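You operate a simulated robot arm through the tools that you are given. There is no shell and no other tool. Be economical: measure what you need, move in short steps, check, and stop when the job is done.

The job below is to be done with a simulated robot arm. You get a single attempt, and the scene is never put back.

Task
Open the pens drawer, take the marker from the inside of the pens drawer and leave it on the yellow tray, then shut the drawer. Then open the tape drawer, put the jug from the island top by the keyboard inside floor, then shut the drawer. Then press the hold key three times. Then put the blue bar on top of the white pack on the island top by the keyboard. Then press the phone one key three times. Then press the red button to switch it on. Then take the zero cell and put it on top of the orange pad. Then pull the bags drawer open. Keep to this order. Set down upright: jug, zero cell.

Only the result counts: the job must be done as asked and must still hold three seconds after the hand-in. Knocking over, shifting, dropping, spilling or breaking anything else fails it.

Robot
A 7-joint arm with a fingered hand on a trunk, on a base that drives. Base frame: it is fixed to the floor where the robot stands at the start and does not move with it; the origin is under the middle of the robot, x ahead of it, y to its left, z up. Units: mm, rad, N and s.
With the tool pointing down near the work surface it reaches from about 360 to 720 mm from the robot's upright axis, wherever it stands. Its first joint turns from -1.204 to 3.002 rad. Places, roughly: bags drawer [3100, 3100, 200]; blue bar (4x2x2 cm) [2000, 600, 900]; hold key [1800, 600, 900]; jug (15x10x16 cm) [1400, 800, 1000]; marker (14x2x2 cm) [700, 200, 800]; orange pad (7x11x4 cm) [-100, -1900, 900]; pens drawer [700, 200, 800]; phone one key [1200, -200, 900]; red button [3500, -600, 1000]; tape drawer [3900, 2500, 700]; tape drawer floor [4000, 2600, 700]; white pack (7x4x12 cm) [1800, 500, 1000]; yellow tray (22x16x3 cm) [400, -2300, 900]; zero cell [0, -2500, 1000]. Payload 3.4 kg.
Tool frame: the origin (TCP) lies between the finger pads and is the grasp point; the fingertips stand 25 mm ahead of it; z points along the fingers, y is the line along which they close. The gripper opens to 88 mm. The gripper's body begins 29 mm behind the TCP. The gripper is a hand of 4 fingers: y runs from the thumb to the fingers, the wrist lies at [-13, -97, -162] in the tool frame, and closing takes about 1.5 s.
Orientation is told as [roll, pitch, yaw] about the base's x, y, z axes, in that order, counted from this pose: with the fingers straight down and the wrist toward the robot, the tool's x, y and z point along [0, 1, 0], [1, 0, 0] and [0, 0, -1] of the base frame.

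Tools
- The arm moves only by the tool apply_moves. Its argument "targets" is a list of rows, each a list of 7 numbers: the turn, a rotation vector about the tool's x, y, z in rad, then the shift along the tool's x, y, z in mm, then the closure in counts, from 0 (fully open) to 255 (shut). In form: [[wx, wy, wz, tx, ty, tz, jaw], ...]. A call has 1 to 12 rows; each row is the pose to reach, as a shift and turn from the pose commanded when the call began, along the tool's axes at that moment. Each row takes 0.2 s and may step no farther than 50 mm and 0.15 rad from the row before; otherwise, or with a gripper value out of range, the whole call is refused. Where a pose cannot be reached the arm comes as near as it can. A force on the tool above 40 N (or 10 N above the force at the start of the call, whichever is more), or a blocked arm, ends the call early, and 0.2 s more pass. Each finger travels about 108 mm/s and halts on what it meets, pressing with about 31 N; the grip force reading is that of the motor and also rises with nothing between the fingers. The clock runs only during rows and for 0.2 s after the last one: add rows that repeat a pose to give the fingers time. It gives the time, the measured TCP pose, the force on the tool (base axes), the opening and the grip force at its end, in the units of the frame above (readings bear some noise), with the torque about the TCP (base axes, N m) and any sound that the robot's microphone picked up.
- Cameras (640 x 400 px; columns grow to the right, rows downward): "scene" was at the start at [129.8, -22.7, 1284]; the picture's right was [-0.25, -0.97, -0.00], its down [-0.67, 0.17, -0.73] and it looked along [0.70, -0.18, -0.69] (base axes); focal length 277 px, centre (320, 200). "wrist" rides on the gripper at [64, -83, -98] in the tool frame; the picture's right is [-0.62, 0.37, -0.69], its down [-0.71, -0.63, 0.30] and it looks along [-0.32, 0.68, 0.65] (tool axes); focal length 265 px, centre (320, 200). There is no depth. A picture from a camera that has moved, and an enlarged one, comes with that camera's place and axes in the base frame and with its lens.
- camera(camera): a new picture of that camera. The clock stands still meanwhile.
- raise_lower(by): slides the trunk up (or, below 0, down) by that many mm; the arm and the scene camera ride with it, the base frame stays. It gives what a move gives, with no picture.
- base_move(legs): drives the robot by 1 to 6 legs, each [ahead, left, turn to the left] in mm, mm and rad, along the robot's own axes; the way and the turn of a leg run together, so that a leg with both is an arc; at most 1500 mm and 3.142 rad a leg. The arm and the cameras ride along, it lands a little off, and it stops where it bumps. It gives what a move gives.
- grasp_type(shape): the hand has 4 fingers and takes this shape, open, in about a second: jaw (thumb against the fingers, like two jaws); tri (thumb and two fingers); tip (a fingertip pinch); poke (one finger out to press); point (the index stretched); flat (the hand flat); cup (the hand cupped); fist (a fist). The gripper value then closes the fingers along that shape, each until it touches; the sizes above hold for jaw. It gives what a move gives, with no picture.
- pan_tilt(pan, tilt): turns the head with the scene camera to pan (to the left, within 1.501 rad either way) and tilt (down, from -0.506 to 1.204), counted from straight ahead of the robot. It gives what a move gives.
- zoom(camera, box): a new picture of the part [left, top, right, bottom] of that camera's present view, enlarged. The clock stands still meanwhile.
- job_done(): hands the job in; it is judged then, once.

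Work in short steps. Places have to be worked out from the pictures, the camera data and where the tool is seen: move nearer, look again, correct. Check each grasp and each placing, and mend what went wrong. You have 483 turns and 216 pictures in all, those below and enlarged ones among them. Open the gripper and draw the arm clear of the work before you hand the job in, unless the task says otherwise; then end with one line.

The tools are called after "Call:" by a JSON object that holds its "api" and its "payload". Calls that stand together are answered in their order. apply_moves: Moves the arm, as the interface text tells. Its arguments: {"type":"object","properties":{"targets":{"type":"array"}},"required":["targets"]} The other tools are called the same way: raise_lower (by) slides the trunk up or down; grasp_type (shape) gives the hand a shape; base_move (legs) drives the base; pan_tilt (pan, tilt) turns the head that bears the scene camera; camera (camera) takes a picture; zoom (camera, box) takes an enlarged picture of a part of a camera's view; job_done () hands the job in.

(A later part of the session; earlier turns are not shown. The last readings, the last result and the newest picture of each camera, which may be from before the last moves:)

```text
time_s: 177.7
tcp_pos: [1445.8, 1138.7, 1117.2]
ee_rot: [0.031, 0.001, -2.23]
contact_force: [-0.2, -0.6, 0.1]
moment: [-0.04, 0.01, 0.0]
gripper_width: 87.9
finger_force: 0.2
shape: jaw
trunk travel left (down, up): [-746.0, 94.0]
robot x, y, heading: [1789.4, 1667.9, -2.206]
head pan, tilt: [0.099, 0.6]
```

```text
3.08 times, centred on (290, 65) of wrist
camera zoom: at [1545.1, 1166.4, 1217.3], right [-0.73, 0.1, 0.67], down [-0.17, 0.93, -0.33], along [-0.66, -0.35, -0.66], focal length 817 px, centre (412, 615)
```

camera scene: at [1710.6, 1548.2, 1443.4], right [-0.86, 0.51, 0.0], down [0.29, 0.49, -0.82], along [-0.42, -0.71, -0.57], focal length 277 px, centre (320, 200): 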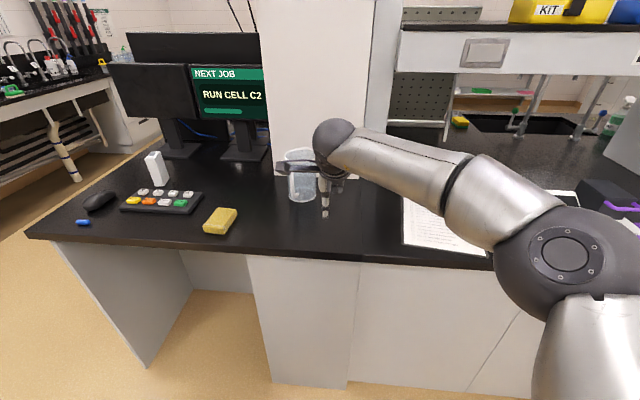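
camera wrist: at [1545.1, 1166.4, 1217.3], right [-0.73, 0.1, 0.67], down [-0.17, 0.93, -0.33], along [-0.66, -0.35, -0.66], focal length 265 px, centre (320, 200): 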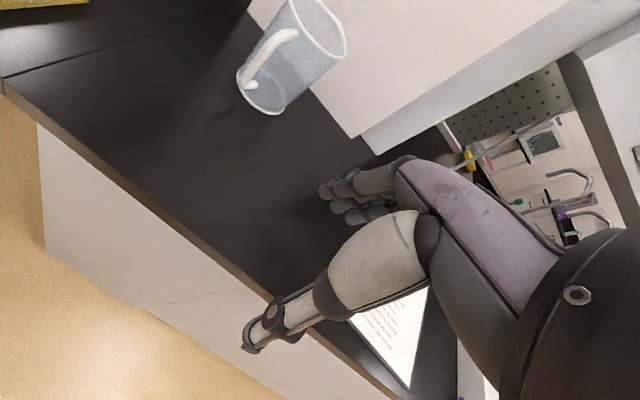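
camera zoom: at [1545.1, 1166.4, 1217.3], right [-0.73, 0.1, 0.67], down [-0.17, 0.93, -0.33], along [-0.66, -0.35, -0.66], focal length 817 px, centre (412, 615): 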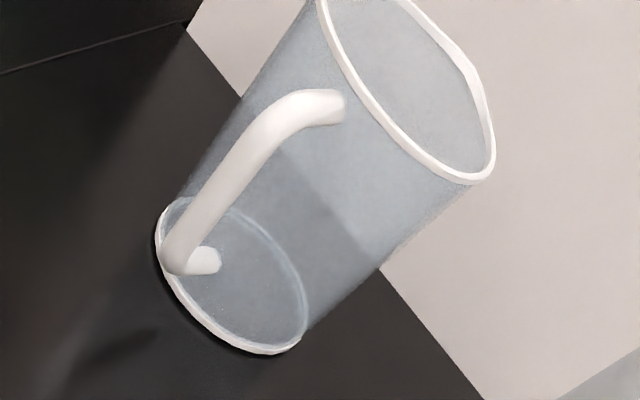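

The jug's base centre is about (1337, 791), radius ~49, with its handle pointing front-left. I'll pinch the rim on the near-right side: move the base ahead 230 and left 100, then yaw the tool.

Call:
{"api": "base_move", "payload": {"legs": [[230, 100, 0]]}}

Call:
{"api": "apply_moves", "payload": {"targets": [[0, 0, -0.13, 0, 0, 0, 40], [0, 0, -0.26, 0, 0, 0, 80], [0, 0, -0.38, 0, 0, 0, 80], [0, 0, -0.38, 0, 0, 0, 80]]}}

Call:
{"api": "camera", "payload": {"camera": "wrist"}}

Call:
{"api": "camera", "payload": {"camera": "scene"}}

```text
time_s: 179.5
tcp_pos: [1390.7, 893.5, 1117.3]
ee_rot: [0.03, 0.0, -2.228]
contact_force: [0.1, 0.6, 0.2]
moment: [0.02, -0.01, -0.01]
gripper_width: 87.4
finger_force: 0.1
shape: jaw
trunk travel left (down, up): [-746.0, 94.0]
robot x, y, heading: [1733.5, 1419.1, -2.21]
head pan, tilt: [0.099, 0.6]
```

```text
time_s: 180.5
tcp_pos: [1391.8, 893.7, 1118.6]
ee_rot: [0.029, -0.01, -1.849]
contact_force: [-0.2, -0.5, -1.1]
moment: [0.01, 0.03, 0.01]
gripper_width: 60.6
finger_force: 0.1
shape: jaw
trunk travel left (down, up): [-746.0, 94.0]
robot x, y, heading: [1730.9, 1422.8, -2.207]
head pan, tilt: [0.099, 0.6]
```

```text
145 pictures are left
camera wrist: at [1473.4, 957.8, 1216.4], right [-0.71, -0.17, 0.68], down [-0.51, 0.8, -0.33], along [-0.48, -0.58, -0.66], focal length 265 px, centre (320, 200)
```

wrist: 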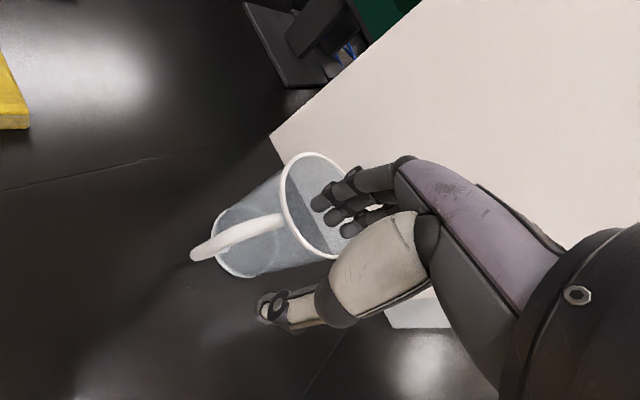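

```text
144 pictures are left
camera scene: at [1655.8, 1304.3, 1443.4], right [-0.86, 0.51, 0.0], down [0.29, 0.49, -0.83], along [-0.42, -0.71, -0.56], focal length 277 px, centre (320, 200)
```

scene: 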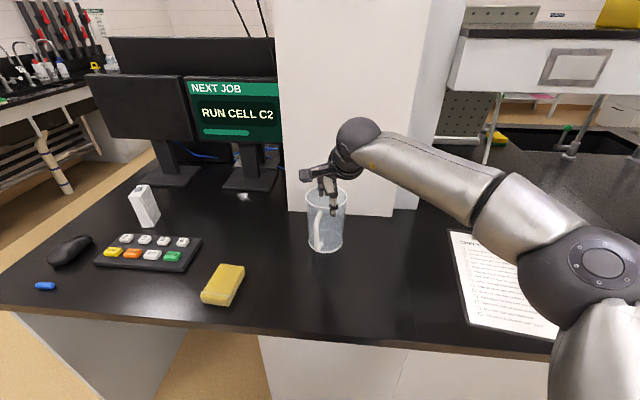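

Call:
{"api": "zoom", "payload": {"camera": "scene", "box": [280, 150, 380, 270]}}

Call:
{"api": "zoom", "payload": {"camera": "wrist", "box": [180, 120, 400, 340]}}

```text
3.33 times, centred on (330, 210) of scene
camera zoom: at [1655.8, 1304.3, 1443.4], right [-0.86, 0.51, 0.0], down [0.29, 0.49, -0.83], along [-0.42, -0.71, -0.56], focal length 924 px, centre (287, 167)
```

zoom: 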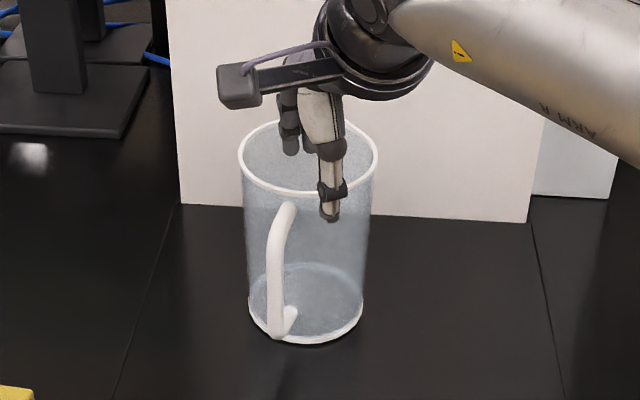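

```text
1.82 times, centred on (290, 230) of wrist
camera zoom: at [1473.4, 957.8, 1216.4], right [-0.71, -0.17, 0.68], down [-0.51, 0.8, -0.33], along [-0.48, -0.58, -0.66], focal length 483 px, centre (374, 146)
```

zoom: 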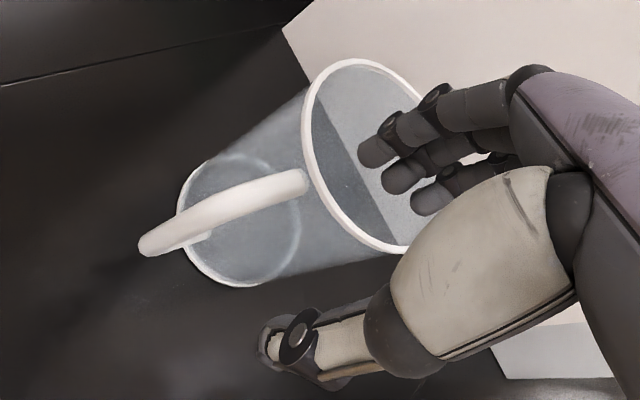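

Consistent measurement: counter z≈870, jug centre (1324, 777), rim z≈1030 and radius ~54. I'll move so the TCP is over the near-right rim wall.

Call:
{"api": "base_move", "payload": {"legs": [[50, 0, 0]]}}

Call:
{"api": "apply_moves", "payload": {"targets": [[0, 0, 0, -16, 30, 0, 80], [0, 0, 0, -16, 30, 25, 80]]}}

Call:
{"api": "zoom", "payload": {"camera": "scene", "box": [270, 150, 390, 290]}}

Call:
{"api": "camera", "payload": {"camera": "wrist"}}

```text
time_s: 181.4
tcp_pos: [1361.6, 851.5, 1118.5]
ee_rot: [0.03, -0.011, -1.847]
contact_force: [0.4, 0.1, -1.0]
moment: [0.03, -0.01, -0.01]
gripper_width: 60.7
finger_force: 0.0
shape: jaw
trunk travel left (down, up): [-746.0, 94.0]
robot x, y, heading: [1699.1, 1378.9, -2.198]
head pan, tilt: [0.099, 0.6]
```

```text
time_s: 182.0
tcp_pos: [1337.0, 826.9, 1093.6]
ee_rot: [0.03, -0.01, -1.849]
contact_force: [-0.3, -0.7, 1.0]
moment: [-0.02, 0.07, 0.0]
gripper_width: 60.6
finger_force: 0.0
shape: jaw
trunk travel left (down, up): [-746.0, 94.0]
robot x, y, heading: [1700.6, 1384.5, -2.204]
head pan, tilt: [0.099, 0.6]
```

```text
2.86 times, centred on (330, 220) of scene
camera zoom: at [1624.5, 1264.1, 1443.4], right [-0.86, 0.51, 0.0], down [0.29, 0.49, -0.82], along [-0.42, -0.71, -0.57], focal length 792 px, centre (291, 143)
```

zoom: 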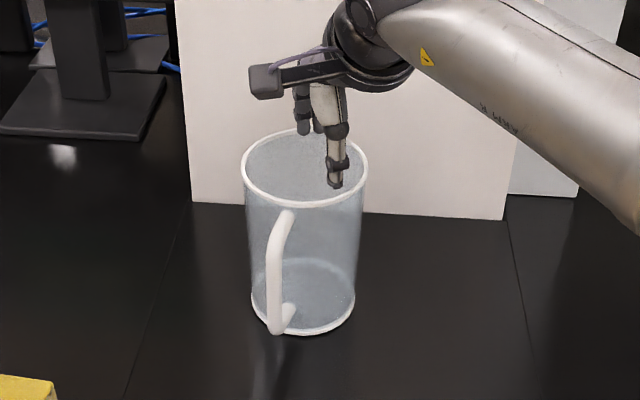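

```text
140 pictures are left
camera wrist: at [1419.5, 891.4, 1191.6], right [-0.71, -0.17, 0.68], down [-0.51, 0.8, -0.33], along [-0.48, -0.58, -0.66], focal length 265 px, centre (320, 200)
```

wrist: 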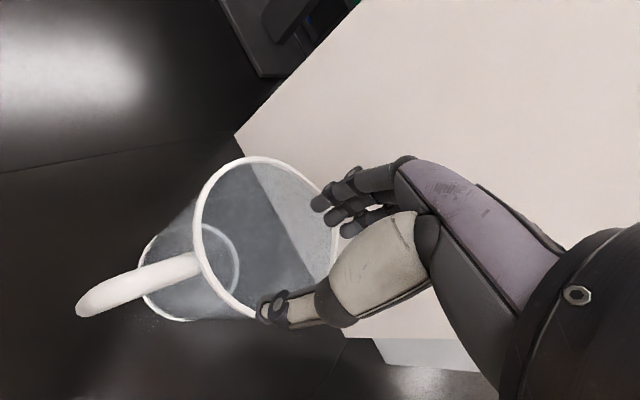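

The TCP is about 9 mm inside the wall line; I'll shift back 7 mm and descend to just above the rim to verify.

Call:
{"api": "apply_moves", "payload": {"targets": [[0, 0, 0, 0, -7, 20, 80], [0, 0, 0, 0, -7, 30, 80]]}}

Call:
{"api": "zoom", "payload": {"camera": "wrist", "box": [120, 120, 440, 360]}}

Call:
{"api": "zoom", "payload": {"camera": "scene", "box": [270, 150, 390, 290]}}

```text
time_s: 182.6
tcp_pos: [1341.9, 831.1, 1063.3]
ee_rot: [0.029, -0.009, -1.846]
contact_force: [0.1, -1.0, 0.7]
moment: [-0.03, 0.01, 0.0]
gripper_width: 60.7
finger_force: 0.1
shape: jaw
trunk travel left (down, up): [-746.0, 94.0]
robot x, y, heading: [1702.4, 1381.1, -2.202]
head pan, tilt: [0.099, 0.6]
```

```text
1.67 times, centred on (280, 240) of wrist
camera zoom: at [1423.8, 897.1, 1162.4], right [-0.71, -0.17, 0.68], down [-0.51, 0.8, -0.33], along [-0.48, -0.58, -0.66], focal length 442 px, centre (387, 133)
```

zoom: 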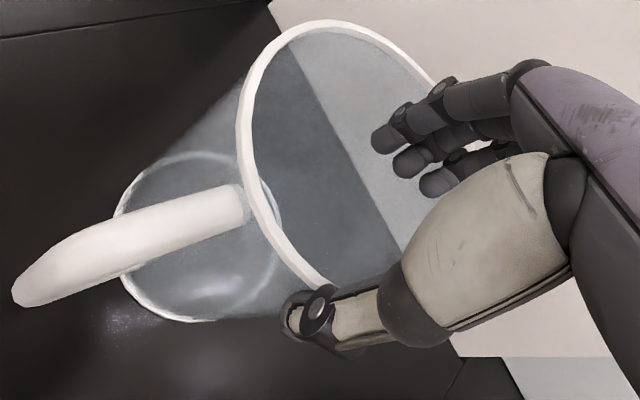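

```text
2.86 times, centred on (330, 220) of scene
camera zoom: at [1626.0, 1263.3, 1443.4], right [-0.86, 0.51, 0.0], down [0.29, 0.49, -0.82], along [-0.42, -0.71, -0.57], focal length 792 px, centre (291, 143)
```

zoom: 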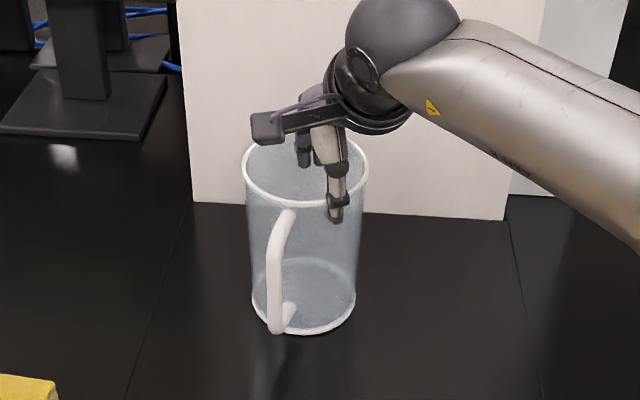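

Thumb is outside, fingers inside. I'll descend 40 mm.

Call:
{"api": "apply_moves", "payload": {"targets": [[0, 0, 0, 0, 0, 15, 80], [0, 0, 0, 0, 0, 28, 80], [0, 0, 0, 0, 0, 40, 80]]}}

Call:
{"api": "zoom", "payload": {"camera": "wrist", "box": [120, 120, 440, 360]}}

Call:
{"api": "zoom", "payload": {"camera": "scene", "box": [270, 150, 390, 290]}}

```text
time_s: 183.4
tcp_pos: [1342.0, 833.5, 1022.1]
ee_rot: [0.031, -0.01, -1.848]
contact_force: [0.5, -0.3, 0.5]
moment: [-0.01, -0.01, 0.0]
gripper_width: 60.5
finger_force: 0.1
shape: jaw
trunk travel left (down, up): [-746.0, 94.0]
robot x, y, heading: [1701.8, 1381.9, -2.2]
head pan, tilt: [0.099, 0.6]
```

```text
1.67 times, centred on (280, 240) of wrist
camera zoom: at [1424.0, 896.9, 1121.6], right [-0.71, -0.17, 0.68], down [-0.51, 0.8, -0.33], along [-0.48, -0.58, -0.66], focal length 442 px, centre (387, 133)
```

zoom: 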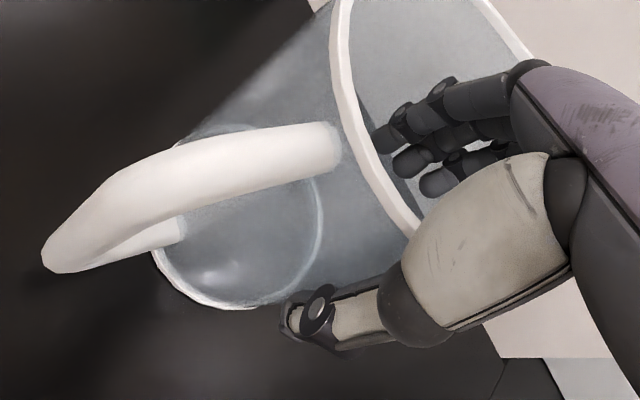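

```text
2.86 times, centred on (330, 220) of scene
camera zoom: at [1625.6, 1263.5, 1443.4], right [-0.86, 0.51, 0.0], down [0.29, 0.49, -0.83], along [-0.42, -0.71, -0.56], focal length 792 px, centre (291, 143)
```

zoom: 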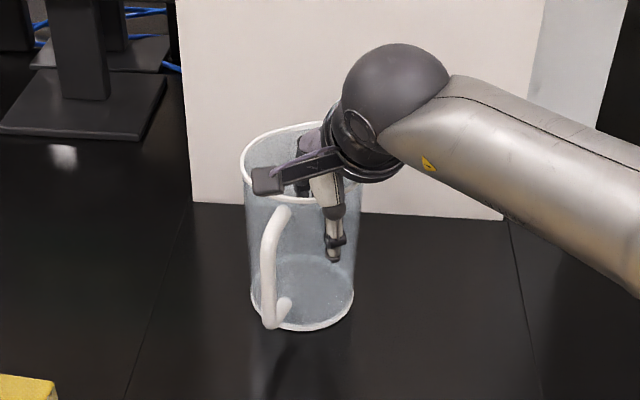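

Looks right; I'll close on the wall.

Call:
{"api": "apply_moves", "payload": {"targets": [[0, 0, 0, 0, 0, 0, 140], [0, 0, 0, 0, 0, 0, 200], [0, 0, 0, 0, 0, 0, 255], [0, 0, 0, 0, 0, 0, 255], [0, 0, 0, 0, 0, 0, 255], [0, 0, 0, 0, 0, 0, 255]]}}

Call:
{"api": "zoom", "payload": {"camera": "wrist", "box": [120, 120, 440, 360]}}

Call:
{"api": "zoom", "payload": {"camera": "scene", "box": [270, 150, 390, 290]}}

```text
time_s: 184.8
tcp_pos: [1341.5, 832.2, 1022.8]
ee_rot: [0.028, -0.01, -1.847]
contact_force: [-0.5, 0.6, -0.1]
moment: [0.03, -0.01, 0.02]
gripper_width: 0.0
finger_force: 30.1
shape: jaw
trunk travel left (down, up): [-746.0, 94.0]
robot x, y, heading: [1699.6, 1383.8, -2.204]
head pan, tilt: [0.099, 0.6]
```

```text
1.67 times, centred on (280, 240) of wrist
camera zoom: at [1423.9, 896.8, 1121.5], right [-0.71, -0.17, 0.68], down [-0.51, 0.8, -0.33], along [-0.48, -0.58, -0.66], focal length 442 px, centre (387, 133)
```

zoom: 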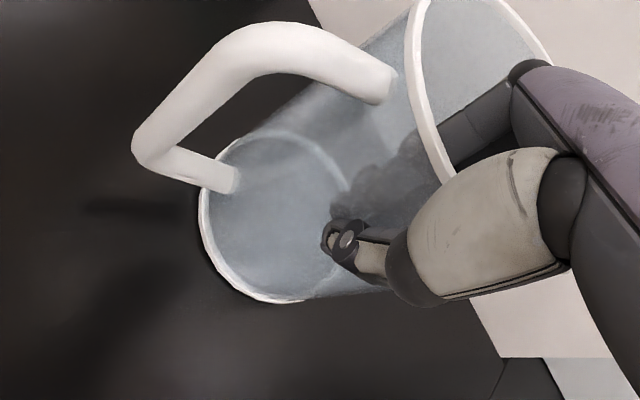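

```text
2.86 times, centred on (330, 220) of scene
camera zoom: at [1625.7, 1263.5, 1443.4], right [-0.86, 0.51, 0.0], down [0.29, 0.49, -0.83], along [-0.42, -0.71, -0.57], focal length 792 px, centre (291, 143)
```

zoom: 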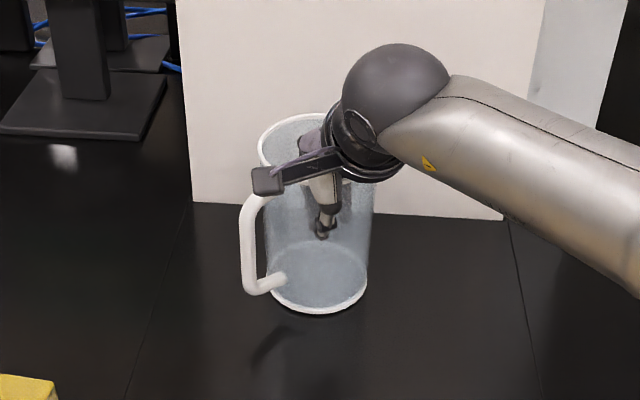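

The jug was drawn in against the fingers (wall between thumb and fingers). I'll lift 25 mm as a test.

Call:
{"api": "apply_moves", "payload": {"targets": [[0, 0, 0, 0, 0, -8, 255], [0, 0, 0, 0, 0, -16, 255], [0, 0, 0, 0, 0, -25, 255]]}}

Call:
{"api": "zoom", "payload": {"camera": "wrist", "box": [120, 120, 440, 360]}}

Call:
{"api": "zoom", "payload": {"camera": "scene", "box": [270, 150, 390, 290]}}

```text
time_s: 185.6
tcp_pos: [1342.7, 833.7, 1048.6]
ee_rot: [0.027, -0.011, -1.845]
contact_force: [0.0, -0.3, -0.7]
moment: [0.03, 0.02, 0.01]
gripper_width: 0.1
finger_force: 31.2
shape: jaw
trunk travel left (down, up): [-746.0, 94.0]
robot x, y, heading: [1699.3, 1382.2, -2.202]
head pan, tilt: [0.099, 0.6]
```

```text
1.67 times, centred on (280, 240) of wrist
camera zoom: at [1424.1, 897.5, 1147.0], right [-0.71, -0.17, 0.68], down [-0.51, 0.8, -0.33], along [-0.48, -0.58, -0.66], focal length 442 px, centre (387, 133)
```

zoom: 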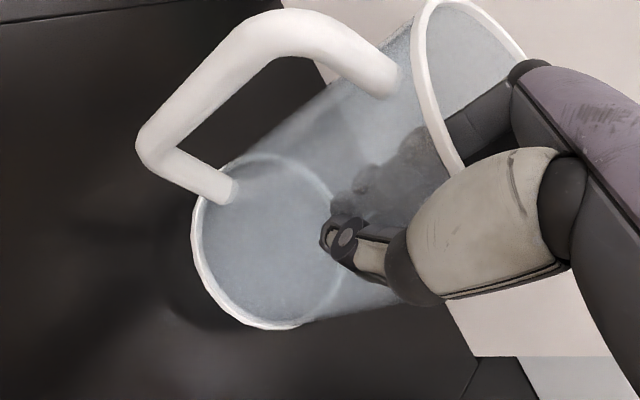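

```text
2.86 times, centred on (330, 220) of scene
camera zoom: at [1625.8, 1263.4, 1443.4], right [-0.86, 0.51, 0.0], down [0.29, 0.49, -0.82], along [-0.42, -0.71, -0.57], focal length 792 px, centre (291, 143)
```

zoom: 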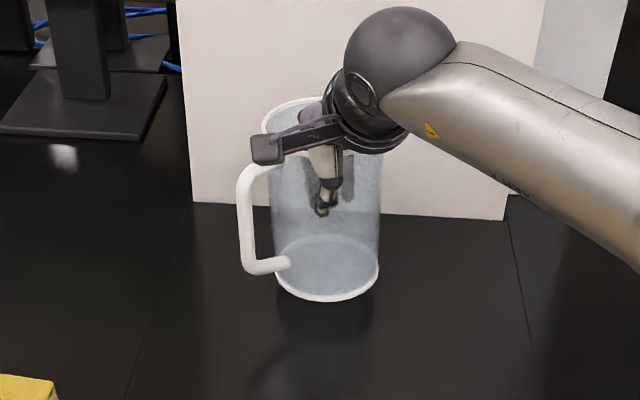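

The jug is lifted. I'll raise the trunk, back away, turn around and go to the tape drawer.

Call:
{"api": "raise_lower", "payload": {"by": 90}}

Call:
{"api": "base_move", "payload": {"legs": [[-400, 0, 0], [0, 0, -1.571], [0, 0, -1.571], [300, -1180, 0]]}}

Call:
{"api": "pan_tilt", "payload": {"pan": 0.0, "tilt": 0.6}}

Call:
{"api": "camera", "payload": {"camera": "scene"}}

Call:
{"api": "camera", "payload": {"camera": "wrist"}}

```text
time_s: 186.9
tcp_pos: [1342.0, 833.3, 1136.8]
ee_rot: [0.027, -0.01, -1.847]
contact_force: [-0.1, 0.5, 0.0]
moment: [0.05, -0.03, 0.01]
gripper_width: 0.3
finger_force: 31.4
shape: jaw
trunk travel left (down, up): [-836.0, 4.0]
robot x, y, heading: [1698.3, 1386.9, -2.204]
head pan, tilt: [0.099, 0.6]
```

```text
time_s: 202.7
tcp_pos: [3417.2, 1819.3, 1138.3]
ee_rot: [0.029, -0.01, 1.309]
contact_force: [-0.1, 0.2, -1.3]
moment: [0.01, -0.01, 0.02]
gripper_width: 0.1
finger_force: 31.0
shape: jaw
trunk travel left (down, up): [-836.0, 4.0]
robot x, y, heading: [3068.1, 1264.6, 0.951]
head pan, tilt: [0.099, 0.6]
```

```text
time_s: 203.4
tcp_pos: [3418.9, 1818.6, 1138.9]
ee_rot: [0.027, -0.012, 1.309]
contact_force: [0.8, -0.8, -1.1]
moment: [-0.05, 0.0, 0.04]
gripper_width: 0.0
finger_force: 31.2
shape: jaw
trunk travel left (down, up): [-836.0, 4.0]
robot x, y, heading: [3069.8, 1265.0, 0.949]
head pan, tilt: [0.0, 0.6]
```

```text
131 pictures are left
camera scene: at [3148.7, 1375.5, 1533.4], right [0.82, -0.58, 0.0], down [-0.33, -0.46, -0.82], along [0.48, 0.67, -0.57], focal length 277 px, centre (320, 200)
```

scene: 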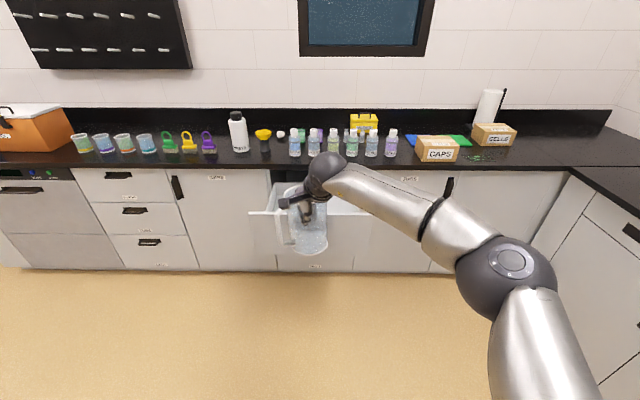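

```text
130 pictures are left
camera wrist: at [3337.3, 1752.9, 1236.7], right [0.71, 0.18, 0.68], down [0.52, -0.79, -0.33], along [0.47, 0.59, -0.66], focal length 265 px, centre (320, 200)
```

wrist: 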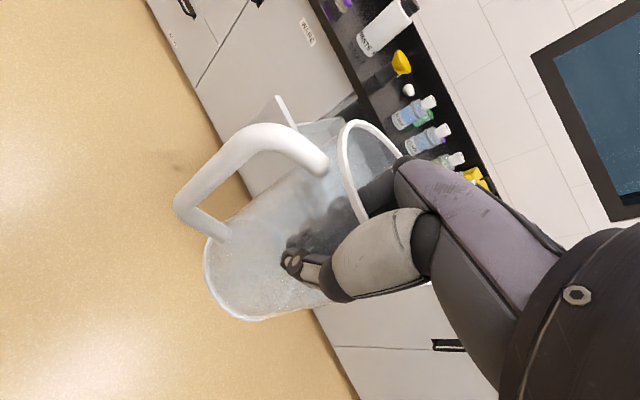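

The jug hangs well. I'll drive over the drawer: ahead 485, right 25.

Call:
{"api": "base_move", "payload": {"legs": [[485, -25, -0.01]]}}

Call:
{"api": "camera", "payload": {"camera": "scene"}}

Call:
{"api": "camera", "payload": {"camera": "wrist"}}

```text
time_s: 206.3
tcp_pos: [3736.5, 2197.2, 1138.5]
ee_rot: [0.029, -0.01, 1.292]
contact_force: [-0.4, -0.6, -1.2]
moment: [-0.02, -0.02, 0.0]
gripper_width: 0.0
finger_force: 31.4
shape: jaw
trunk travel left (down, up): [-836.0, 4.0]
robot x, y, heading: [3378.3, 1649.5, 0.937]
head pan, tilt: [0.0, 0.6]
```

```text
129 pictures are left
camera scene: at [3459.3, 1758.2, 1533.4], right [0.81, -0.59, 0.0], down [-0.33, -0.46, -0.82], along [0.49, 0.66, -0.57], focal length 277 px, centre (320, 200)
```

scene: 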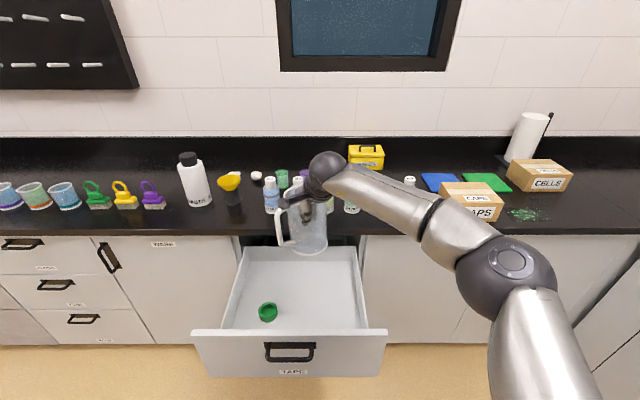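

```text
128 pictures are left
camera wrist: at [3654.3, 2132.3, 1236.7], right [0.71, 0.17, 0.68], down [0.51, -0.8, -0.33], along [0.48, 0.58, -0.66], focal length 265 px, centre (320, 200)
```

wrist: 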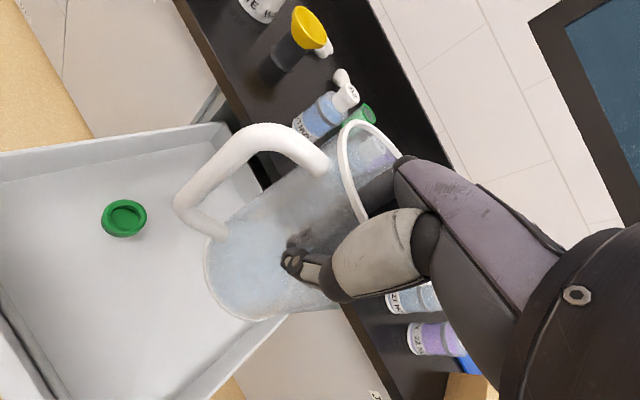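

A green tape roll is inside at about u≈1590; I'll shift the jug 60 mm right to clear it, then lower partway and check.

Call:
{"api": "base_move", "payload": {"legs": [[0, -60, 0]]}}

Call:
{"api": "raise_lower", "payload": {"by": -180}}

Call:
{"api": "camera", "payload": {"camera": "scene"}}

Call:
{"api": "camera", "payload": {"camera": "wrist"}}

```text
time_s: 207.3
tcp_pos: [3784.0, 2162.4, 1138.0]
ee_rot: [0.027, -0.011, 1.295]
contact_force: [-1.0, -0.1, -1.3]
moment: [-0.02, 0.02, 0.0]
gripper_width: 0.0
finger_force: 30.8
shape: jaw
trunk travel left (down, up): [-836.0, 4.0]
robot x, y, heading: [3427.7, 1616.0, 0.939]
head pan, tilt: [0.0, 0.6]
```

```text
time_s: 209.3
tcp_pos: [3783.4, 2162.7, 958.3]
ee_rot: [0.028, -0.011, 1.296]
contact_force: [-0.3, 0.3, -2.0]
moment: [-0.01, -0.01, 0.02]
gripper_width: 0.1
finger_force: 31.1
shape: jaw
trunk travel left (down, up): [-656.0, 184.0]
robot x, y, heading: [3424.3, 1610.8, 0.939]
head pan, tilt: [0.0, 0.6]
```

```text
127 pictures are left
camera scene: at [3506.9, 1723.0, 1353.4], right [0.81, -0.59, 0.0], down [-0.33, -0.46, -0.82], along [0.49, 0.67, -0.57], focal length 277 px, centre (320, 200)
```

scene: 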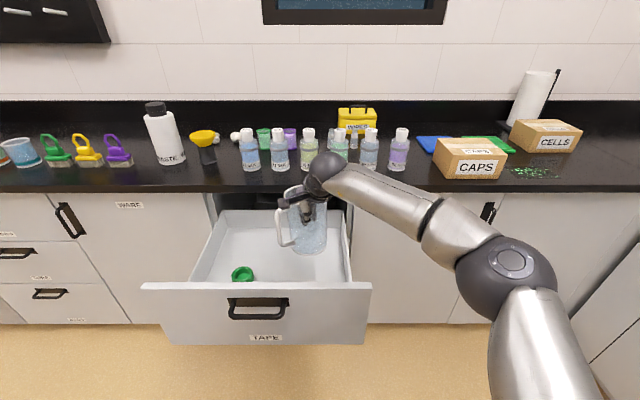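

```text
126 pictures are left
camera wrist: at [3701.1, 2097.5, 1056.8], right [0.71, 0.17, 0.68], down [0.51, -0.8, -0.33], along [0.48, 0.58, -0.66], focal length 265 px, centre (320, 200)
```

wrist: 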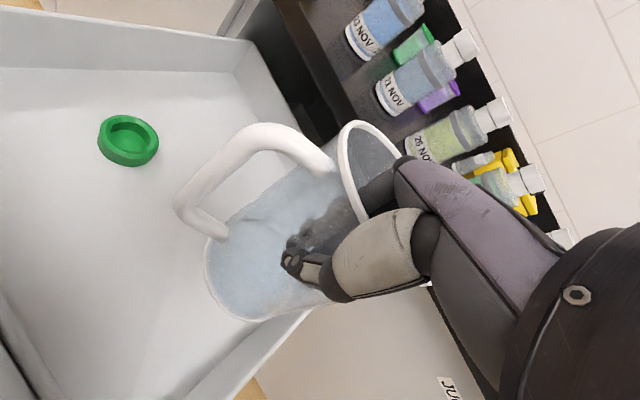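

Clear of the tape and walls. I'll lower 90 more by trunk and check.

Call:
{"api": "raise_lower", "payload": {"by": -90}}

Call:
{"api": "camera", "payload": {"camera": "scene"}}

Call:
{"api": "camera", "payload": {"camera": "wrist"}}

```text
time_s: 210.5
tcp_pos: [3783.7, 2161.7, 868.7]
ee_rot: [0.028, -0.011, 1.296]
contact_force: [0.3, -0.8, -0.1]
moment: [-0.02, 0.06, 0.02]
gripper_width: 0.1
finger_force: 30.5
shape: jaw
trunk travel left (down, up): [-566.0, 274.0]
robot x, y, heading: [3426.7, 1612.4, 0.937]
head pan, tilt: [0.0, 0.6]
```

```text
125 pictures are left
camera scene: at [3506.9, 1723.0, 1263.4], right [0.81, -0.59, 0.0], down [-0.33, -0.46, -0.83], along [0.49, 0.67, -0.56], focal length 277 px, centre (320, 200)
```

scene: 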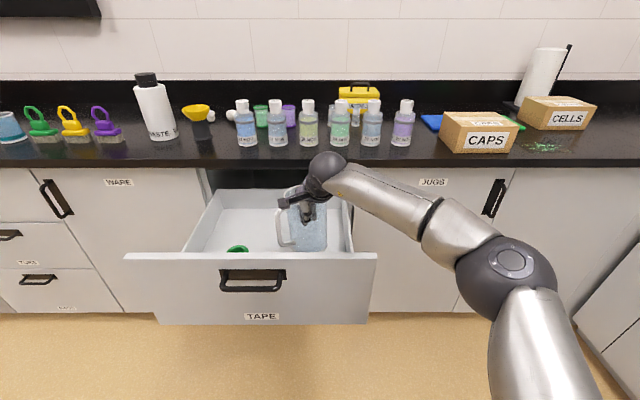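

```text
124 pictures are left
camera wrist: at [3701.0, 2097.5, 966.8], right [0.71, 0.17, 0.68], down [0.51, -0.8, -0.33], along [0.48, 0.58, -0.66], focal length 265 px, centre (320, 200)
```

wrist: 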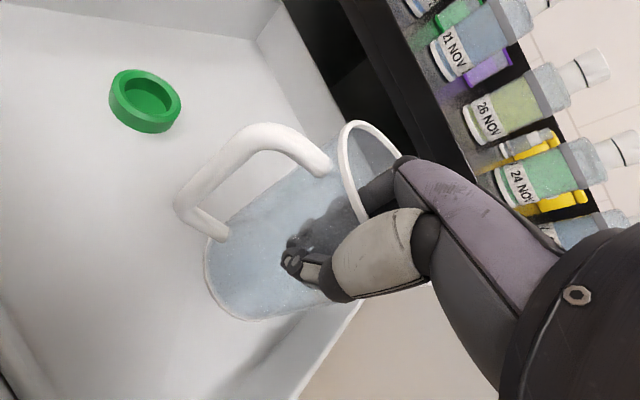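

Call:
{"api": "apply_moves", "payload": {"targets": [[0, 0, 0, 0, 0, 8, 255], [0, 0, 0, 0, 0, 16, 255], [0, 0, 0, 0, 0, 24, 255], [0, 0, 0, 0, 0, 30, 255]]}}

```text
time_s: 211.5
tcp_pos: [3783.0, 2161.9, 837.5]
ee_rot: [0.027, -0.011, 1.294]
contact_force: [0.4, 0.2, -0.9]
moment: [-0.03, 0.02, -0.01]
gripper_width: 0.0
finger_force: 31.3
shape: jaw
trunk travel left (down, up): [-566.0, 274.0]
robot x, y, heading: [3428.6, 1612.6, 0.941]
head pan, tilt: [0.0, 0.6]
```

No contact yet; continuing down gently.

Call:
{"api": "apply_moves", "payload": {"targets": [[0, 0, 0, 0, 0, 6, 255], [0, 0, 0, 0, 0, 12, 255], [0, 0, 0, 0, 0, 18, 255]]}}

Call:
{"api": "zoom", "payload": {"camera": "wrist", "box": [40, 60, 440, 400]}}

Call:
{"api": "zoom", "payload": {"camera": "scene", "box": [180, 140, 400, 290]}}

```text
time_s: 212.3
tcp_pos: [3782.5, 2162.8, 820.1]
ee_rot: [0.026, -0.011, 1.295]
contact_force: [-1.0, 0.0, -1.3]
moment: [-0.02, 0.0, 0.0]
gripper_width: 0.0
finger_force: 30.3
shape: jaw
trunk travel left (down, up): [-566.0, 274.0]
robot x, y, heading: [3429.0, 1610.7, 0.94]
head pan, tilt: [0.0, 0.6]
```

```text
1.18 times, centred on (240, 230) of wrist
camera zoom: at [3700.6, 2098.5, 918.4], right [0.71, 0.17, 0.68], down [0.51, -0.8, -0.33], along [0.48, 0.58, -0.66], focal length 312 px, centre (414, 165)
```

zoom: 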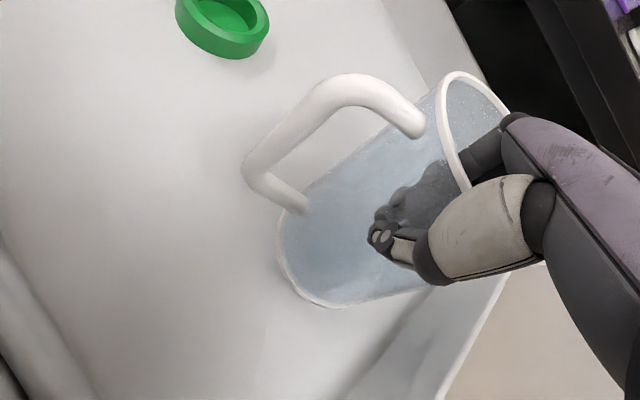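

```text
2.67 times, centred on (290, 215) of scene
camera zoom: at [3507.1, 1723.1, 1263.4], right [0.81, -0.59, 0.0], down [-0.33, -0.46, -0.82], along [0.49, 0.67, -0.57], focal length 740 px, centre (400, 160)
```

zoom: 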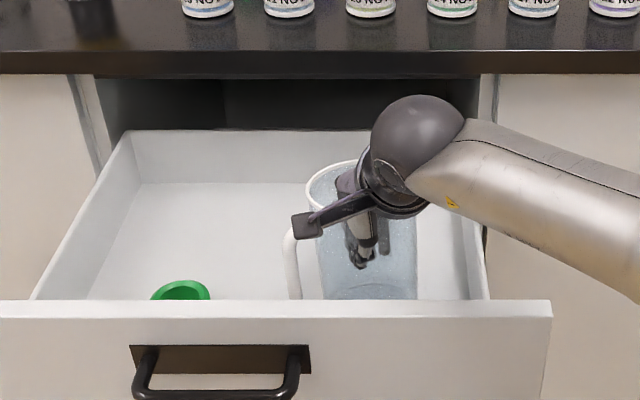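

Call:
{"api": "apply_moves", "payload": {"targets": [[0, 0, 0, 0, 0, 5, 255], [0, 0, 0, 0, 0, 10, 255], [0, 0, 0, 0, 0, 15, 255]]}}

```text
time_s: 213.1
tcp_pos: [3781.7, 2163.8, 805.5]
ee_rot: [0.029, -0.01, 1.295]
contact_force: [0.2, -0.1, 0.0]
moment: [-0.01, 0.01, 0.03]
gripper_width: 0.0
finger_force: 30.8
shape: jaw
trunk travel left (down, up): [-566.0, 274.0]
robot x, y, heading: [3426.4, 1613.9, 0.941]
head pan, tilt: [0.0, 0.6]
```

Call:
{"api": "apply_moves", "payload": {"targets": [[0, 0, 0, 0, 0, 4, 255], [0, 0, 0, 0, 0, 8, 255], [0, 0, 0, 0, 0, 12, 255]]}}

Call:
{"api": "camera", "payload": {"camera": "wrist"}}

```text
time_s: 213.9
tcp_pos: [3780.9, 2162.7, 794.2]
ee_rot: [0.029, -0.011, 1.292]
contact_force: [-0.6, 0.2, 1.1]
moment: [0.03, 0.03, 0.01]
gripper_width: 0.1
finger_force: 30.9
shape: jaw
trunk travel left (down, up): [-566.0, 274.0]
robot x, y, heading: [3425.0, 1614.0, 0.929]
head pan, tilt: [0.0, 0.6]
```

```text
121 pictures are left
camera wrist: at [3698.7, 2098.1, 891.9], right [0.71, 0.17, 0.68], down [0.51, -0.8, -0.33], along [0.48, 0.58, -0.66], focal length 265 px, centre (320, 200)
```

wrist: 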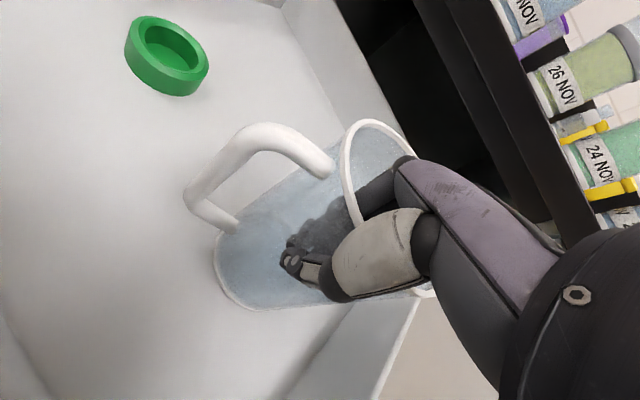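

The jug has begun to shift in the grip, so it's touching the floor. I'll lower 4 mm more to seat it and then look.

Call:
{"api": "apply_moves", "payload": {"targets": [[0, 0, 0, 0, 0, 3, 255], [0, 0, 0, 0, 0, 6, 255]]}}

Call:
{"api": "camera", "payload": {"camera": "wrist"}}

Call:
{"api": "zoom", "payload": {"camera": "scene", "box": [180, 140, 400, 290]}}

```text
time_s: 214.5
tcp_pos: [3780.7, 2162.3, 791.1]
ee_rot: [0.028, -0.019, 1.294]
contact_force: [0.7, -0.5, 17.5]
moment: [-0.03, 0.02, 0.02]
gripper_width: 0.0
finger_force: 31.4
shape: jaw
trunk travel left (down, up): [-566.0, 274.0]
robot x, y, heading: [3430.7, 1609.3, 0.942]
head pan, tilt: [0.0, 0.6]
```

```text
120 pictures are left
camera wrist: at [3698.2, 2096.9, 888.8], right [0.71, 0.17, 0.68], down [0.51, -0.79, -0.34], along [0.48, 0.59, -0.65], focal length 265 px, centre (320, 200)
```

wrist: 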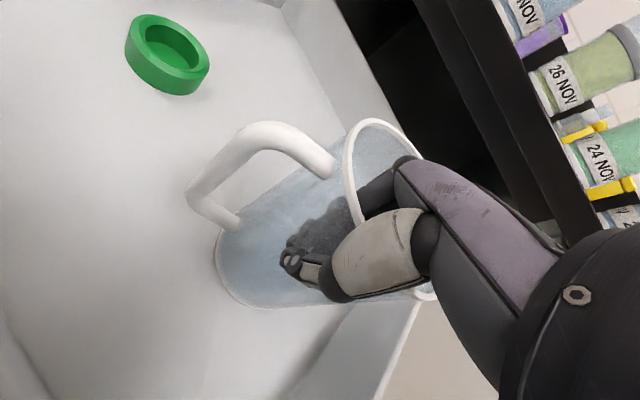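

```text
2.67 times, centred on (290, 215) of scene
camera zoom: at [3505.2, 1720.2, 1264.1], right [0.81, -0.59, 0.0], down [-0.33, -0.45, -0.83], along [0.49, 0.67, -0.56], focal length 740 px, centre (400, 160)
```

zoom: 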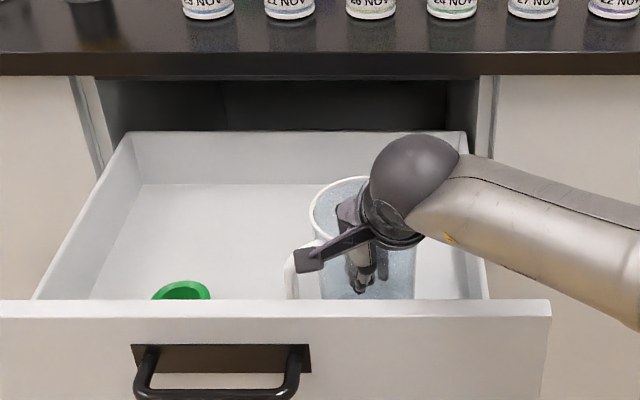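

Firm contact (17 N). I'll relieve 2 mm, open modestly and rise straight up.

Call:
{"api": "apply_moves", "payload": {"targets": [[0, 0, 0, 0, 0, -2, 255], [0, 0, 0, 0, 0, -2, 190], [0, 0, 0, 0, 0, -2, 130], [0, 0, 0, 0, 0, -2, 90], [0, 0, 0, 0, 0, -2, 90], [0, 0, 0, 0, 0, -2, 90]]}}

Call:
{"api": "camera", "payload": {"camera": "wrist"}}

```text
time_s: 215.9
tcp_pos: [3781.9, 2163.6, 788.6]
ee_rot: [0.029, -0.009, 1.295]
contact_force: [0.6, 0.1, 0.7]
moment: [0.0, 0.02, -0.03]
gripper_width: 56.3
finger_force: 0.1
shape: jaw
trunk travel left (down, up): [-566.0, 274.0]
robot x, y, heading: [3423.1, 1612.0, 0.94]
head pan, tilt: [0.0, 0.6]
```

```text
118 pictures are left
camera wrist: at [3698.9, 2098.5, 887.5], right [0.71, 0.17, 0.68], down [0.51, -0.8, -0.33], along [0.48, 0.58, -0.66], focal length 265 px, centre (320, 200)
```

wrist: 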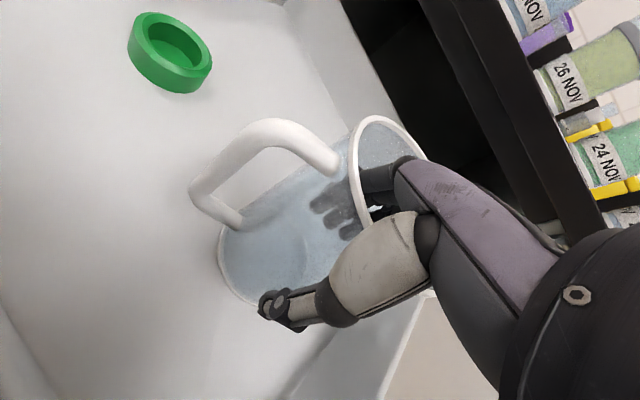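

Released cleanly. I'll lift out 130 mm straight up with the trunk and check the jug stands.

Call:
{"api": "raise_lower", "payload": {"by": 160}}

Call:
{"api": "camera", "payload": {"camera": "wrist"}}

Call:
{"api": "camera", "payload": {"camera": "scene"}}

```text
time_s: 217.8
tcp_pos: [3781.9, 2162.8, 950.1]
ee_rot: [0.028, -0.01, 1.296]
contact_force: [0.6, -0.8, -0.1]
moment: [0.01, -0.02, 0.0]
gripper_width: 56.7
finger_force: 0.0
shape: jaw
trunk travel left (down, up): [-726.0, 114.0]
robot x, y, heading: [3427.0, 1608.3, 0.942]
head pan, tilt: [0.0, 0.6]
```

```text
117 pictures are left
camera wrist: at [3699.0, 2098.5, 1047.5], right [0.71, 0.17, 0.68], down [0.51, -0.8, -0.33], along [0.48, 0.58, -0.66], focal length 265 px, centre (320, 200)
```

wrist: 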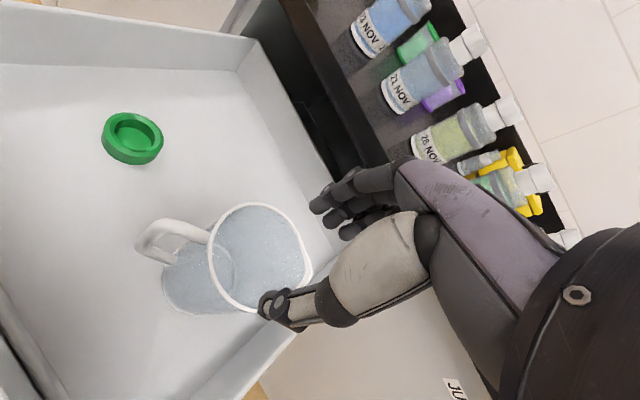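

```text
116 pictures are left
camera scene: at [3507.0, 1723.0, 1423.4], right [0.81, -0.59, 0.0], down [-0.33, -0.46, -0.82], along [0.49, 0.67, -0.57], focal length 277 px, centre (320, 200)
```

scene: 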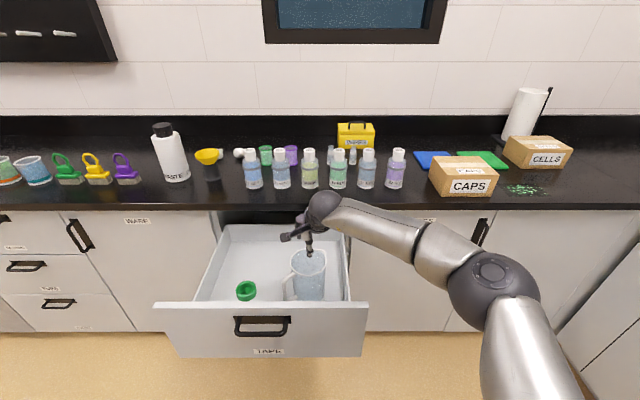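

The jug stands upright in the drawer. I'll back away, square the tool, and turn it horizontal to push the drawer shut.

Call:
{"api": "base_move", "payload": {"legs": [[-340, 0, 0]]}}

Call:
{"api": "apply_moves", "payload": {"targets": [[0, 0, 0.12, 0, -10, 0, 180], [0, 0, 0.24, 0, -20, 0, 255], [0, 0, 0.36, 0, -20, 0, 255], [0, 0, 0.36, 0, -20, 0, 255]]}}

Call:
{"api": "apply_moves", "payload": {"targets": [[-0.143, 0, 0, 0, 0, 0, 255], [-0.286, 0, 0, 0, 0, 0, 255], [-0.428, 0, 0, 0, 0, 0, 255], [-0.571, 0, 0, 0, 0, 0, 255], [-0.714, 0, 0, 0, 0, 0, 255], [-0.857, 0, 0, 0, 0, 0, 255], [-1.0, 0, 0, 0, 0, 0, 255], [-1.142, 0, 0, 0, 0, 0, 255], [-1.285, 0, 0, 0, 0, 0, 255], [-1.428, 0, 0, 0, 0, 0, 255], [-1.571, 0, 0, 0, 0, 0, 255]]}}

Call:
{"api": "raise_lower", "payload": {"by": -190}}

Call:
{"api": "camera", "payload": {"camera": "scene"}}

```text
time_s: 220.0
tcp_pos: [3577.8, 1881.3, 949.8]
ee_rot: [0.029, -0.011, 1.29]
contact_force: [-0.2, 0.7, -0.3]
moment: [0.0, -0.02, 0.0]
gripper_width: 56.6
finger_force: 0.1
shape: jaw
trunk travel left (down, up): [-726.0, 114.0]
robot x, y, heading: [3220.9, 1331.1, 0.935]
head pan, tilt: [0.0, 0.6]
```

```text
time_s: 221.0
tcp_pos: [3571.8, 1864.1, 948.0]
ee_rot: [0.031, -0.001, 0.929]
contact_force: [0.2, 0.2, 0.4]
moment: [0.01, 0.01, 0.01]
gripper_width: 0.0
finger_force: 31.6
shape: jaw
trunk travel left (down, up): [-726.0, 114.0]
robot x, y, heading: [3217.8, 1333.5, 0.936]
head pan, tilt: [0.0, 0.6]
```

```text
time_s: 223.4
tcp_pos: [3572.5, 1864.5, 949.5]
ee_rot: [1.649, -1.54, -0.717]
contact_force: [-1.0, 0.1, 0.3]
moment: [0.01, 0.01, 0.0]
gripper_width: 0.0
finger_force: 31.7
shape: jaw
trunk travel left (down, up): [-726.0, 114.0]
robot x, y, heading: [3223.5, 1336.7, 0.937]
head pan, tilt: [0.0, 0.6]
```

```text
time_s: 225.5
tcp_pos: [3571.6, 1864.1, 759.6]
ee_rot: [1.573, -1.543, -0.64]
contact_force: [0.0, 0.7, 0.2]
moment: [0.0, 0.0, 0.02]
gripper_width: 0.0
finger_force: 30.9
shape: jaw
trunk travel left (down, up): [-536.0, 304.0]
robot x, y, heading: [3217.8, 1337.6, 0.934]
head pan, tilt: [0.0, 0.6]
```

```text
115 pictures are left
camera scene: at [3302.1, 1443.5, 1233.5], right [0.81, -0.59, 0.0], down [-0.33, -0.46, -0.83], along [0.49, 0.66, -0.56], focal length 277 px, centre (320, 200)
```

scene: 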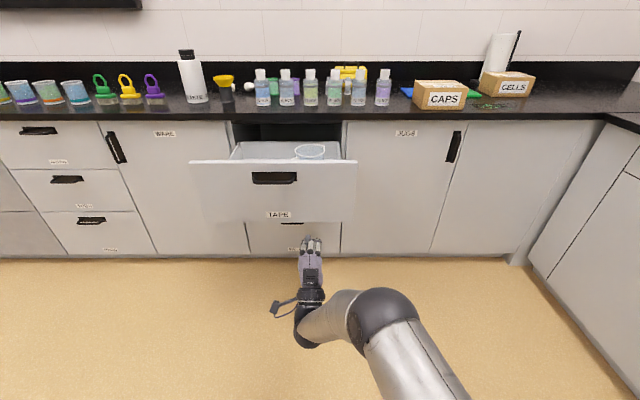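

I'll centre on the panel (left 80) and approach to near contact, then push in moderate steps.

Call:
{"api": "base_move", "payload": {"legs": [[180, 80, 0]]}}

Call:
{"api": "base_move", "payload": {"legs": [[40, 0, 0], [150, 0, 0]]}}

Call:
{"api": "camera", "payload": {"camera": "scene"}}

```text
time_s: 227.1
tcp_pos: [3612.4, 2055.9, 759.0]
ee_rot: [1.546, -1.541, -0.61]
contact_force: [0.1, 0.4, 0.1]
moment: [0.02, 0.03, -0.02]
gripper_width: 0.1
finger_force: 31.0
shape: jaw
trunk travel left (down, up): [-536.0, 304.0]
robot x, y, heading: [3259.7, 1521.4, 0.939]
head pan, tilt: [0.0, 0.6]
```

```text
time_s: 228.9
tcp_pos: [3724.5, 2208.0, 757.7]
ee_rot: [1.535, -1.541, -0.602]
contact_force: [0.6, 0.2, -0.7]
moment: [0.03, 0.02, -0.02]
gripper_width: 0.0
finger_force: 30.6
shape: jaw
trunk travel left (down, up): [-536.0, 304.0]
robot x, y, heading: [3376.6, 1679.1, 0.931]
head pan, tilt: [0.0, 0.6]
```

```text
114 pictures are left
camera scene: at [3456.3, 1788.5, 1233.3], right [0.81, -0.59, 0.0], down [-0.33, -0.46, -0.82], along [0.49, 0.66, -0.57], focal length 277 px, centre (320, 200)
```

scene: 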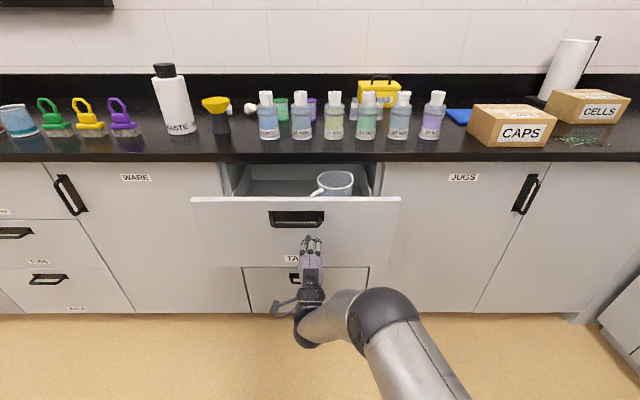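

Call:
{"api": "base_move", "payload": {"legs": [[195, 0, 0]]}}

Call:
{"api": "base_move", "payload": {"legs": [[50, 0, 0]]}}

Call:
{"api": "zoom", "payload": {"camera": "scene", "box": [180, 120, 420, 280]}}

```text
time_s: 230.5
tcp_pos: [3838.3, 2366.7, 758.5]
ee_rot: [1.534, -1.54, -0.598]
contact_force: [0.2, 0.8, -0.2]
moment: [-0.03, 0.01, 0.0]
gripper_width: 0.0
finger_force: 30.8
shape: jaw
trunk travel left (down, up): [-536.0, 304.0]
robot x, y, heading: [3491.3, 1834.8, 0.938]
head pan, tilt: [0.0, 0.6]
```

```text
time_s: 231.4
tcp_pos: [3854.6, 2393.5, 761.2]
ee_rot: [1.936, -1.534, -0.997]
contact_force: [-2.1, -5.0, 0.3]
moment: [-0.04, 0.04, 0.02]
gripper_width: 0.0
finger_force: 30.6
shape: jaw
trunk travel left (down, up): [-536.0, 304.0]
robot x, y, heading: [3509.3, 1862.1, 0.938]
head pan, tilt: [0.0, 0.6]
stopped in leg 1: the force on the tool passed its limit at 72 N (the readings are from after the stop); the commanded pose is now the measured one
```

```text
2.50 times, centred on (300, 200) of scene
camera zoom: at [3591.4, 1973.5, 1233.5], right [0.81, -0.59, 0.0], down [-0.33, -0.46, -0.83], along [0.49, 0.67, -0.56], focal length 693 px, centre (370, 200)
```

zoom: 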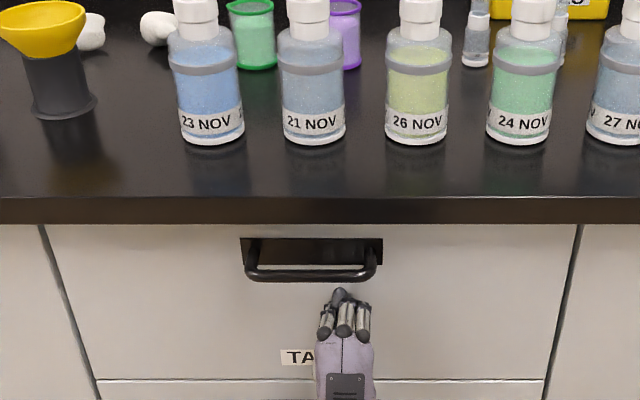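

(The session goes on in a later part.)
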